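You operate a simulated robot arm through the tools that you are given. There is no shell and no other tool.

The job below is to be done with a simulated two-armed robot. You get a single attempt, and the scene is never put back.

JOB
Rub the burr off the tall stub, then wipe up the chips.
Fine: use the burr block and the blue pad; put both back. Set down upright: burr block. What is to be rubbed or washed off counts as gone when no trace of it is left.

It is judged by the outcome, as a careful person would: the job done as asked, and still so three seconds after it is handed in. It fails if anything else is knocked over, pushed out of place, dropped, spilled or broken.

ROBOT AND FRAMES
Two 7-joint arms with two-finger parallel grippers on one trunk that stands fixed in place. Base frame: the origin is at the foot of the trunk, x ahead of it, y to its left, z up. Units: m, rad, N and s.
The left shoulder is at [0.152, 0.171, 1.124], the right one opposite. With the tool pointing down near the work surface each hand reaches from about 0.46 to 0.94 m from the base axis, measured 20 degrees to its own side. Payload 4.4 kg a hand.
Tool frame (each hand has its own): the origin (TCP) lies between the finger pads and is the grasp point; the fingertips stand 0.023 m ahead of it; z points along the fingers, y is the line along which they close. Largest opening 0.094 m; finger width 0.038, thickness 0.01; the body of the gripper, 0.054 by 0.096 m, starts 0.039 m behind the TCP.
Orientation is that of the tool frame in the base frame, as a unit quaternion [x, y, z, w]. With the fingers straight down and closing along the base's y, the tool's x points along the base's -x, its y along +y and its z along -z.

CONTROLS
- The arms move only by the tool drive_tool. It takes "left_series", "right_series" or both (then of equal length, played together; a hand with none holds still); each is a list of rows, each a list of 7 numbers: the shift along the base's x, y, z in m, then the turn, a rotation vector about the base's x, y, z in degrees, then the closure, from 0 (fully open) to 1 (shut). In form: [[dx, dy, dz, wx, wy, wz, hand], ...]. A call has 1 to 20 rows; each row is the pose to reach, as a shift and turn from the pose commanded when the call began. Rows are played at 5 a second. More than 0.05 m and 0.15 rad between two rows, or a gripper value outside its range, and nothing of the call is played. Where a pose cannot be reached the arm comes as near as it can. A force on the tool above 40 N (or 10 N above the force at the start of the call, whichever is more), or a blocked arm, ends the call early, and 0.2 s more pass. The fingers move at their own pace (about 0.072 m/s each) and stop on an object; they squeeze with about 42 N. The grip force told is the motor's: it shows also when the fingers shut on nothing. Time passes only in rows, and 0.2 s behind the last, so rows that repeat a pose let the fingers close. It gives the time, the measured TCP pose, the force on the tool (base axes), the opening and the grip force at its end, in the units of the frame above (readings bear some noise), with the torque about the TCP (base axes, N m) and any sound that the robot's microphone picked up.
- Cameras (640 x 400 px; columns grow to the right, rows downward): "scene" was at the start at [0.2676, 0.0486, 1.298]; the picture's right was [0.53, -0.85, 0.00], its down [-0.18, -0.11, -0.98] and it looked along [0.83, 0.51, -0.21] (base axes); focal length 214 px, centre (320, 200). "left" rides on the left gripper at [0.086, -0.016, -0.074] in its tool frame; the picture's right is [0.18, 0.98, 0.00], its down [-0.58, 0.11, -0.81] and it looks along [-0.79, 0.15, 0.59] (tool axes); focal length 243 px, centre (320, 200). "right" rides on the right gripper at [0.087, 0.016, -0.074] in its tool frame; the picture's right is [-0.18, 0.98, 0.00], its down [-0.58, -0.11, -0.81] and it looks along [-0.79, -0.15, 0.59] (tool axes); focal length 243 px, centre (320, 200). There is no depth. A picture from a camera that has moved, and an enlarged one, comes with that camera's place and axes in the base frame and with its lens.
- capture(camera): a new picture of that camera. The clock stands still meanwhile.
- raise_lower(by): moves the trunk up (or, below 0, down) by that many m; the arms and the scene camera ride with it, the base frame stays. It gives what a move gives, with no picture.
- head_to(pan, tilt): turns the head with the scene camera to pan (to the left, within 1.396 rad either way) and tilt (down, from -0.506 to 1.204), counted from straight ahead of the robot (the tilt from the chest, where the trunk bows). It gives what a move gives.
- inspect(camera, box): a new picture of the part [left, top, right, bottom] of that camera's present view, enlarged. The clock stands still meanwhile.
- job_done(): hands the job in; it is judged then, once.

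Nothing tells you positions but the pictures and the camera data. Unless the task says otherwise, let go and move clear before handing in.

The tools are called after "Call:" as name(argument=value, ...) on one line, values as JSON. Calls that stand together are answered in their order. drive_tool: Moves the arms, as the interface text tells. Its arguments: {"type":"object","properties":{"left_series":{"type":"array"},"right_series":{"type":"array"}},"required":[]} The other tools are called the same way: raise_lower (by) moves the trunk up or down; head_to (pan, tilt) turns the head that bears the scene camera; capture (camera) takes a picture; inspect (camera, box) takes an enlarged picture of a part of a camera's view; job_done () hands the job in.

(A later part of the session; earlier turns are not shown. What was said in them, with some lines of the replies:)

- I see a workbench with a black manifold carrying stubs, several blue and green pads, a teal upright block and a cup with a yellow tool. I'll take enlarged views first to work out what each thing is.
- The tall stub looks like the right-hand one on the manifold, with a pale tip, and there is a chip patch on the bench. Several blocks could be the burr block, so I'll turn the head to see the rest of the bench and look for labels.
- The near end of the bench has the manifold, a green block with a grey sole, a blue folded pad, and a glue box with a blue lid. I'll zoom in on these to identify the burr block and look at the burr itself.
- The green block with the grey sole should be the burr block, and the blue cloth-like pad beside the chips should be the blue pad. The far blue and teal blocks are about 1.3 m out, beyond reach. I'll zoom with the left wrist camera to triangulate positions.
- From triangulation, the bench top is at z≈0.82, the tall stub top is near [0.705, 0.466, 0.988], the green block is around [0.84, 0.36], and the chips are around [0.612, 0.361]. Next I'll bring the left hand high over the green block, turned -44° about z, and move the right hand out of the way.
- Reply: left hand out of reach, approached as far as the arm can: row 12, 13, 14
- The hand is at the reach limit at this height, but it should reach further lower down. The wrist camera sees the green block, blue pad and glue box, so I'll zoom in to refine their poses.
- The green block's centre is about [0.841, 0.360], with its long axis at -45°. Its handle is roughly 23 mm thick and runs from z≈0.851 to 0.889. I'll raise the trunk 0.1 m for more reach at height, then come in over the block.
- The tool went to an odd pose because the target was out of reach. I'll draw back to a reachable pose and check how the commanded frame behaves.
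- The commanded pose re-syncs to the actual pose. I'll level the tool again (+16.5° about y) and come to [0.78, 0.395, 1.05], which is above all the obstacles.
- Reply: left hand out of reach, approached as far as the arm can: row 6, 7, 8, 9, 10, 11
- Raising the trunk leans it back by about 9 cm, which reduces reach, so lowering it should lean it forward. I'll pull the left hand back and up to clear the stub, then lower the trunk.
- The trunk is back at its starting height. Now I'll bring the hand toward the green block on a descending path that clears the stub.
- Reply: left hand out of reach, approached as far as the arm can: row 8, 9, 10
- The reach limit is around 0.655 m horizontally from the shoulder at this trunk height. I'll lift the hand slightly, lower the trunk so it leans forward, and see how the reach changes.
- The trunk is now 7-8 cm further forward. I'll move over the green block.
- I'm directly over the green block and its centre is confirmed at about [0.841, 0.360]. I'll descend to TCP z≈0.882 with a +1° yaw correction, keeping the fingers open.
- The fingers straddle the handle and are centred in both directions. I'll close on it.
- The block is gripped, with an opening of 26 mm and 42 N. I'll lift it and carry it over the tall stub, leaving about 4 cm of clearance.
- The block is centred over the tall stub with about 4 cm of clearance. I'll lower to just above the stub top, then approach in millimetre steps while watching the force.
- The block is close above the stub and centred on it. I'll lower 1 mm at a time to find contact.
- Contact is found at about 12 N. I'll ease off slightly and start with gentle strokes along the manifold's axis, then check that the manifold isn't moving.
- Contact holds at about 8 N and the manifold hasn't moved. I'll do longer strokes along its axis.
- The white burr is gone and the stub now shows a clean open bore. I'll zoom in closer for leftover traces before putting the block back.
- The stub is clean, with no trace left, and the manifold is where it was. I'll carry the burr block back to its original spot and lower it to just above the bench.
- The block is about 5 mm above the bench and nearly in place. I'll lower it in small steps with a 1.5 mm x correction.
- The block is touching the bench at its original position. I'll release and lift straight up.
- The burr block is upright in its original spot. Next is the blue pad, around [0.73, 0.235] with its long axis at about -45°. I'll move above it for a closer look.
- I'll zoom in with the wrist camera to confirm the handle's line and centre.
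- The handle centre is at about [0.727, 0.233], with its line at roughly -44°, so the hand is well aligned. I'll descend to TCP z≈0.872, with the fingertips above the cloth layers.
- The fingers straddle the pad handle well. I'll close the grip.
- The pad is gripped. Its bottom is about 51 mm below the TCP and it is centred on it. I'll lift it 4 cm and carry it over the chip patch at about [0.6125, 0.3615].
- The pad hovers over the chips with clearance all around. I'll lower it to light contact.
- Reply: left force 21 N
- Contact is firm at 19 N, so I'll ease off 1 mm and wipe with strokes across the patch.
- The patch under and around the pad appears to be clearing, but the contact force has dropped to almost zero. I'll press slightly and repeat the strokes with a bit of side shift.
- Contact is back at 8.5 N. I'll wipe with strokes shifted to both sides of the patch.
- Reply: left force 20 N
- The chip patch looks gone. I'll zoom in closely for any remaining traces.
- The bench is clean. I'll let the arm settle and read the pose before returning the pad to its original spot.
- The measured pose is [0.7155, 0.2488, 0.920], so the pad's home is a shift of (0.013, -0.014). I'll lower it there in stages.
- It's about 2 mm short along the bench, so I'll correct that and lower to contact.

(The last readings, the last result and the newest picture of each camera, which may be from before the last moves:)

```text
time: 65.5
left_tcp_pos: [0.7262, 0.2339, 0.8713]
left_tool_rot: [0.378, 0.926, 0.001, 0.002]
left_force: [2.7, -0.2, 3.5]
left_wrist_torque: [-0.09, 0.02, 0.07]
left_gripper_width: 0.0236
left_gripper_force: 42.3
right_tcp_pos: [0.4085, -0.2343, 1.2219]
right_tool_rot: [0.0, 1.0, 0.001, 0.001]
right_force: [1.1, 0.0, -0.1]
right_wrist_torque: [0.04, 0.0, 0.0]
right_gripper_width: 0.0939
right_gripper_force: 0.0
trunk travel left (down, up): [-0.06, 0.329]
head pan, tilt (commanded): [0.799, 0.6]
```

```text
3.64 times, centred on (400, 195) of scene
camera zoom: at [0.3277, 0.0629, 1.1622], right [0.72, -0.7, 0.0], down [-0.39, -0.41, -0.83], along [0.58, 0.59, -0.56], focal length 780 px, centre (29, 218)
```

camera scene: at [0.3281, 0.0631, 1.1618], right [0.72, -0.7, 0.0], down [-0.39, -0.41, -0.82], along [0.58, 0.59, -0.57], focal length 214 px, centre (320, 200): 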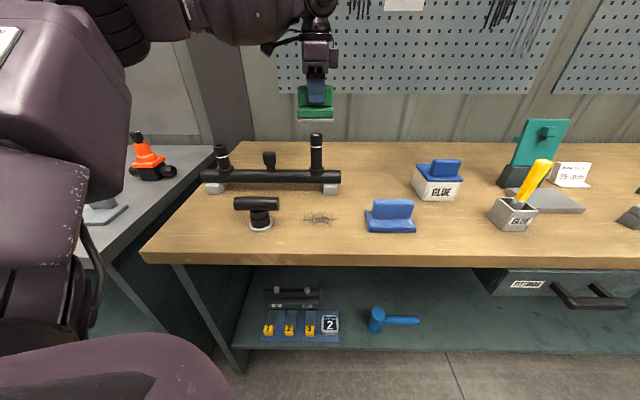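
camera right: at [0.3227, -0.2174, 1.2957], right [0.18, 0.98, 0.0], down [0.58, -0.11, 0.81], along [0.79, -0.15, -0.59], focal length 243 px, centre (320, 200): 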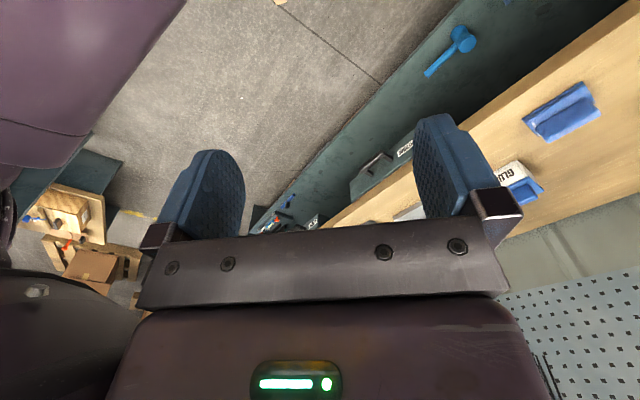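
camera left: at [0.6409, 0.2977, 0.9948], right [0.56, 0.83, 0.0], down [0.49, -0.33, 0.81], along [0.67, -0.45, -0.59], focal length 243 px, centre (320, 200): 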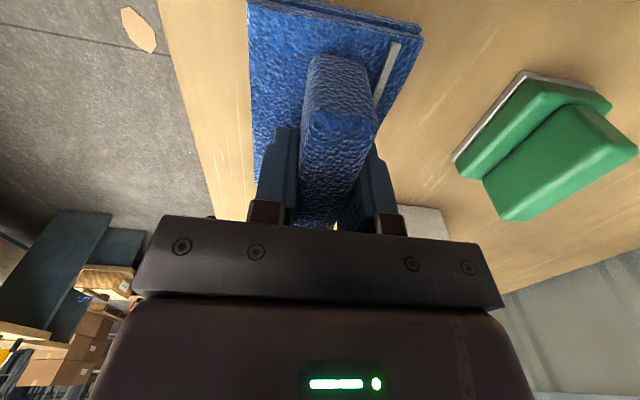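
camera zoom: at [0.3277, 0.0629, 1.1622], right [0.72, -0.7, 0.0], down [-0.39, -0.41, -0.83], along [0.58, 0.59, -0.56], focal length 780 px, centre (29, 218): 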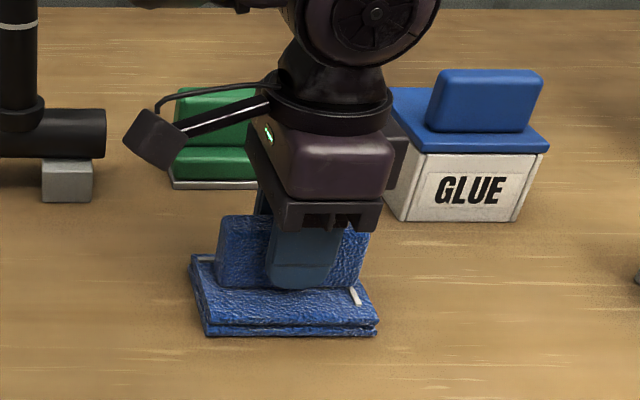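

The pad is resting on the bench within about 2 mm of its original place. I'll release it and lift away.

Call:
drive_tool(left_series=[[0, 0, 0.0005, 0, 0, 0, 0.7], [0, 0, 0.0005, 0, 0, 0, 0.4], [0, 0, 0.0005, 0, 0, 0, 0], [0, 0, 0.0005, 0, 0, 0, 0], [0, 0, 0.0005, 0, 0, 0, 0]])

Call:
drive_tool(left_series=[[0, 0, 0.03, 0, 0, 0, 0], [0, 0, 0.07, 0, 0, 0, 0], [0, 0, 0.11, 0, 0, 0, 0], [-0.02, -0.01, 0.15, 0, 0, 0, 0], [-0.05, -0.02, 0.18, 0, 0, 0, 0], [-0.09, -0.03, 0.2, 0, 0, 0, 0], [-0.13, -0.03, 0.22, 0, 0, 0, 0], [-0.13, -0.03, 0.22, 0, 0, 0, 0]])

Call:
capture(camera="scene")

Call:
inspect(camera="scene", box=[190, 110, 480, 260])

Call:
capture(camera="left")

```text
time: 66.7
left_tcp_pos: [0.7274, 0.2335, 0.8707]
left_tool_rot: [0.378, 0.926, 0.002, 0.0]
left_force: [0.0, 0.6, -0.1]
left_wrist_torque: [0.0, 0.04, -0.01]
left_gripper_width: 0.0939
left_gripper_force: 0.1
right_tcp_pos: [0.4086, -0.2342, 1.2211]
right_tool_rot: [0.0, 1.0, 0.001, 0.001]
right_force: [0.2, -0.4, -0.4]
right_wrist_torque: [-0.02, 0.0, -0.01]
right_gripper_width: 0.0938
right_gripper_force: 0.1
trunk travel left (down, up): [-0.06, 0.329]
head pan, tilt (commanded): [0.799, 0.6]
```

```text
time: 68.5
left_tcp_pos: [0.6001, 0.2062, 1.0912]
left_tool_rot: [0.378, 0.926, 0.0, 0.0]
left_force: [0.5, -0.1, -0.2]
left_wrist_torque: [0.01, 0.01, 0.01]
left_gripper_width: 0.0941
left_gripper_force: 0.1
right_tcp_pos: [0.409, -0.2351, 1.2216]
right_tool_rot: [0.0, 1.0, 0.001, -0.001]
right_force: [0.8, -0.2, -1.1]
right_wrist_torque: [0.0, 0.03, 0.04]
right_gripper_width: 0.0939
right_gripper_force: 0.0
trunk travel left (down, up): [-0.06, 0.329]
head pan, tilt (commanded): [0.799, 0.6]
```

```text
taken
camera scene: at [0.3284, 0.063, 1.1616], right [0.72, -0.7, 0.0], down [-0.39, -0.41, -0.82], along [0.57, 0.59, -0.57], focal length 214 px, centre (320, 200)
```

scene: 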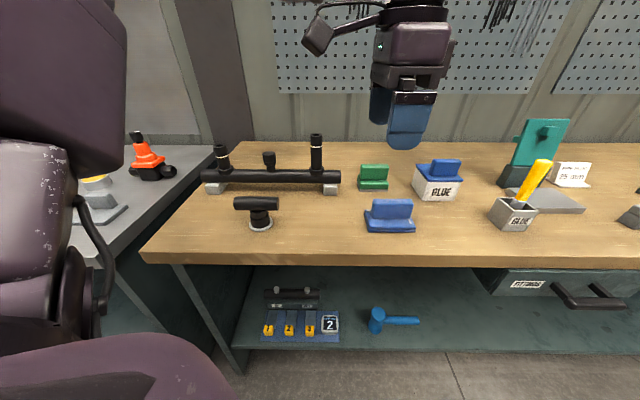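

```text
2.21 times, centred on (335, 185) of scene
camera zoom: at [0.3284, 0.063, 1.1616], right [0.72, -0.7, 0.0], down [-0.39, -0.41, -0.82], along [0.57, 0.59, -0.57], focal length 473 px, centre (287, 233)
```

zoom: 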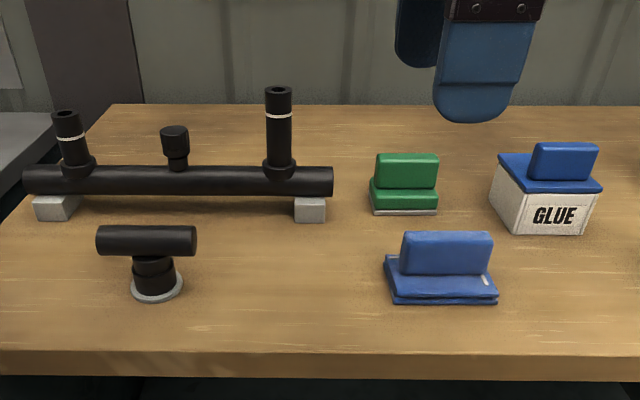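

```text
taken
camera left: at [0.526, 0.256, 1.1673], right [0.56, 0.83, 0.0], down [0.49, -0.33, 0.81], along [0.67, -0.45, -0.59], focal length 243 px, centre (320, 200)
```

left: 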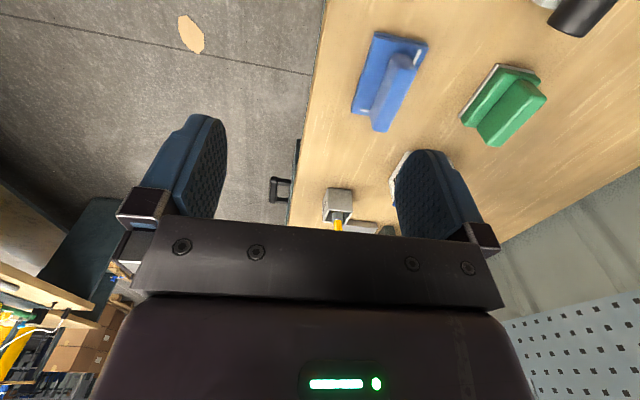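

Both tools are back and everything looks undisturbed. I'll raise the trunk back and move the left hand clear for a last look at the stub from above and behind the manifold.

Call:
raise_lower(by=0.08)

Call:
drive_tool(left_series=[[-0.03, 0.03, 0.02, 0, 0, 0, 0], [-0.06, 0.06, 0.04, 0, 0, 0, 0], [-0.09, 0.09, 0.06, 0, 0, 0, 0], [-0.12, 0.12, 0.08, 0, 0, 0, 0], [-0.15, 0.15, 0.1, 0, 0, 0, 0], [-0.17, 0.18, 0.12, 0, 0, 0, 0], [-0.19, 0.21, 0.13, 0, 0, 4, 0], [-0.2, 0.24, 0.13, 0, 0, 10, 0], [-0.21, 0.26, 0.13, 0, 0, 16, 0], [-0.21, 0.28, 0.13, 0, 0, 22, 0], [-0.21, 0.28, 0.13, 0, 0, 28, 0], [-0.21, 0.28, 0.13, 0, 0, 28, 0]])

Call:
capture(camera="left")

Call:
capture(camera="scene")

```text
time: 69.7
left_tcp_pos: [0.6001, 0.206, 1.1681]
left_tool_rot: [0.378, 0.926, 0.0, -0.002]
left_force: [1.5, -0.2, 0.2]
left_wrist_torque: [0.01, 0.03, 0.01]
left_gripper_width: 0.0941
left_gripper_force: 0.0
right_tcp_pos: [0.4122, -0.2338, 1.2992]
right_tool_rot: [0.001, 1.0, 0.0, -0.001]
right_force: [0.4, -0.2, -0.1]
right_wrist_torque: [0.03, 0.07, 0.01]
right_gripper_width: 0.0941
right_gripper_force: 0.0
trunk travel left (down, up): [-0.14, 0.249]
head pan, tilt (commanded): [0.799, 0.6]
```

```text
time: 72.3
left_tcp_pos: [0.3878, 0.4888, 1.3002]
left_tool_rot: [0.143, 0.99, -0.001, 0.0]
left_force: [0.0, 0.3, 0.5]
left_wrist_torque: [-0.02, -0.01, 0.02]
left_gripper_width: 0.0938
left_gripper_force: 0.2
right_tcp_pos: [0.4099, -0.2333, 1.3019]
right_tool_rot: [0.0, 1.0, 0.001, 0.001]
right_force: [0.3, 1.0, 0.6]
right_wrist_torque: [-0.01, 0.01, 0.02]
right_gripper_width: 0.0937
right_gripper_force: 0.0
trunk travel left (down, up): [-0.14, 0.249]
head pan, tilt (commanded): [0.799, 0.6]
```

```text
taken
camera left: at [0.299, 0.4963, 1.3753], right [0.1, 1.0, 0.0], down [0.59, -0.06, 0.81], along [0.8, -0.08, -0.59], focal length 243 px, centre (320, 200)
```

left: 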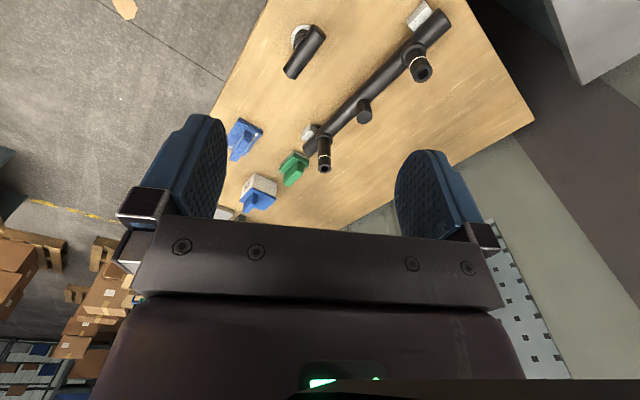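

```text
taken
camera scene: at [0.2503, 0.0634, 1.262], right [0.72, -0.7, 0.0], down [-0.39, -0.41, -0.82], along [0.57, 0.59, -0.57], focal length 214 px, centre (320, 200)
```

scene: 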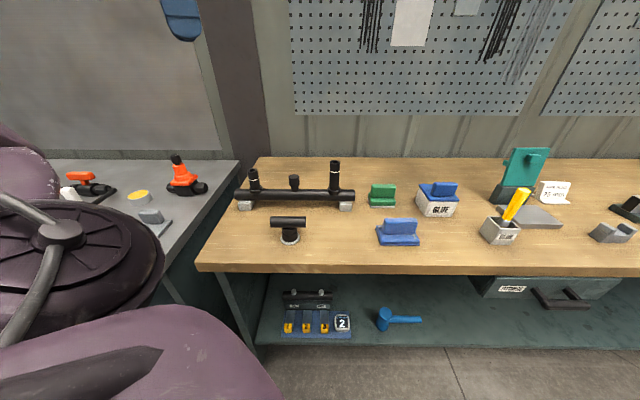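

Call:
inspect(camera="left", box=[220, 20, 440, 190])

Call:
inspect(camera="left", box=[280, 110, 360, 180])

Call:
inspect(camera="scene", box=[220, 145, 360, 255])

Call:
inspect(camera="scene", box=[350, 170, 480, 260])

```text
2.35 times, centred on (330, 105) of left
camera zoom: at [0.299, 0.4963, 1.3753], right [0.1, 1.0, 0.0], down [0.59, -0.06, 0.81], along [0.8, -0.08, -0.59], focal length 571 px, centre (296, 424)
```

zoom: 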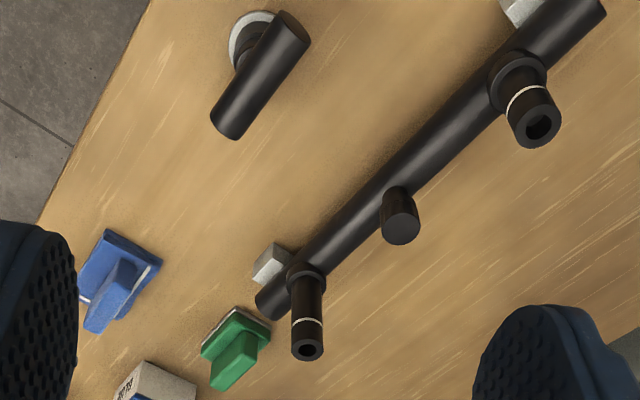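

```text
5.71 times, centred on (320, 145) of left
camera zoom: at [0.299, 0.4963, 1.3753], right [0.1, 1.0, 0.0], down [0.59, -0.06, 0.81], along [0.8, -0.08, -0.59], focal length 1386 px, centre (320, 514)
```

zoom: 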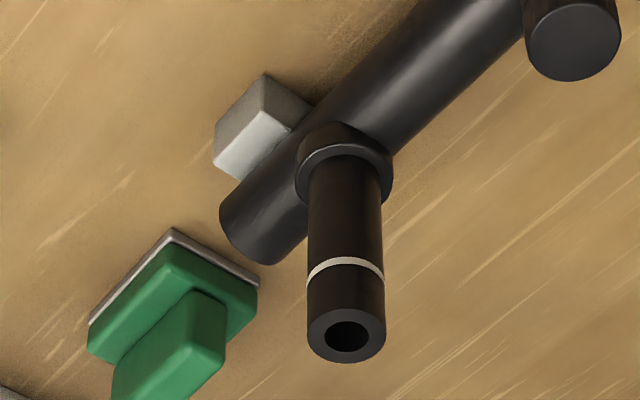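

```text
3.64 times, centred on (290, 200) of scene
camera zoom: at [0.2503, 0.0634, 1.262], right [0.72, -0.7, 0.0], down [-0.39, -0.41, -0.82], along [0.57, 0.59, -0.57], focal length 780 px, centre (429, 200)
```

zoom: 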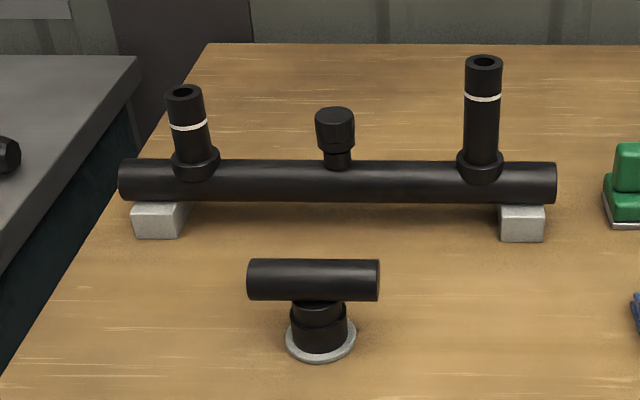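

```text
4.44 times, centred on (415, 215) of scene
camera zoom: at [0.2503, 0.0634, 1.262], right [0.72, -0.7, 0.0], down [-0.39, -0.41, -0.82], along [0.57, 0.59, -0.57], focal length 953 px, centre (-102, 133)
```

zoom: 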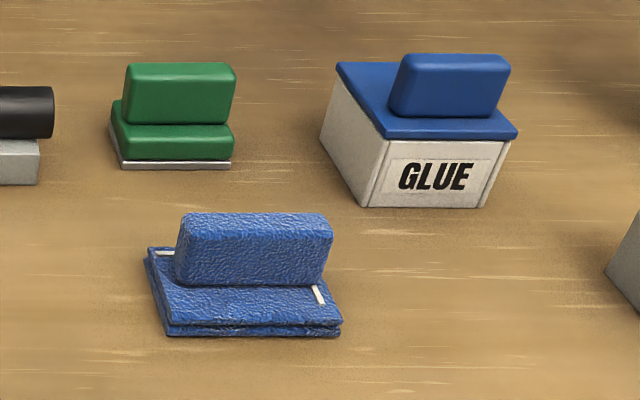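

The tall stub is clean and the chips are gone. The burr block stands upright in its place, the blue pad is back in its place, and nothing else has moved. Both hands are open and clear, so I'm handing the job in.

Call:
job_done()

```text
The job is handed in.
```

I've handed the job in. The burr is off the tall stub and the chips are wiped off the bench, with no trace of either in close-up views.

- **Burr block:** I took this to be the green block with the grey sole, since nothing on the bench is labelled "burr block". It is back in its original spot, standing upright.
- **Blue pad:** I used the folded blue cloth pad next to the chips. It is back within about 2 mm of where it was.
- **Everything else:** The manifold, the T-piece and the glue box look unmoved compared with the first pictures. Both hands are open and clear of the bench.

The teal block and the blue block at the far end of the bench looked about 1.3 m out, beyond the arms' reach. I left them alone, along with a dark smudge on the bench near them, and took the chips to be the patch by the manifold.
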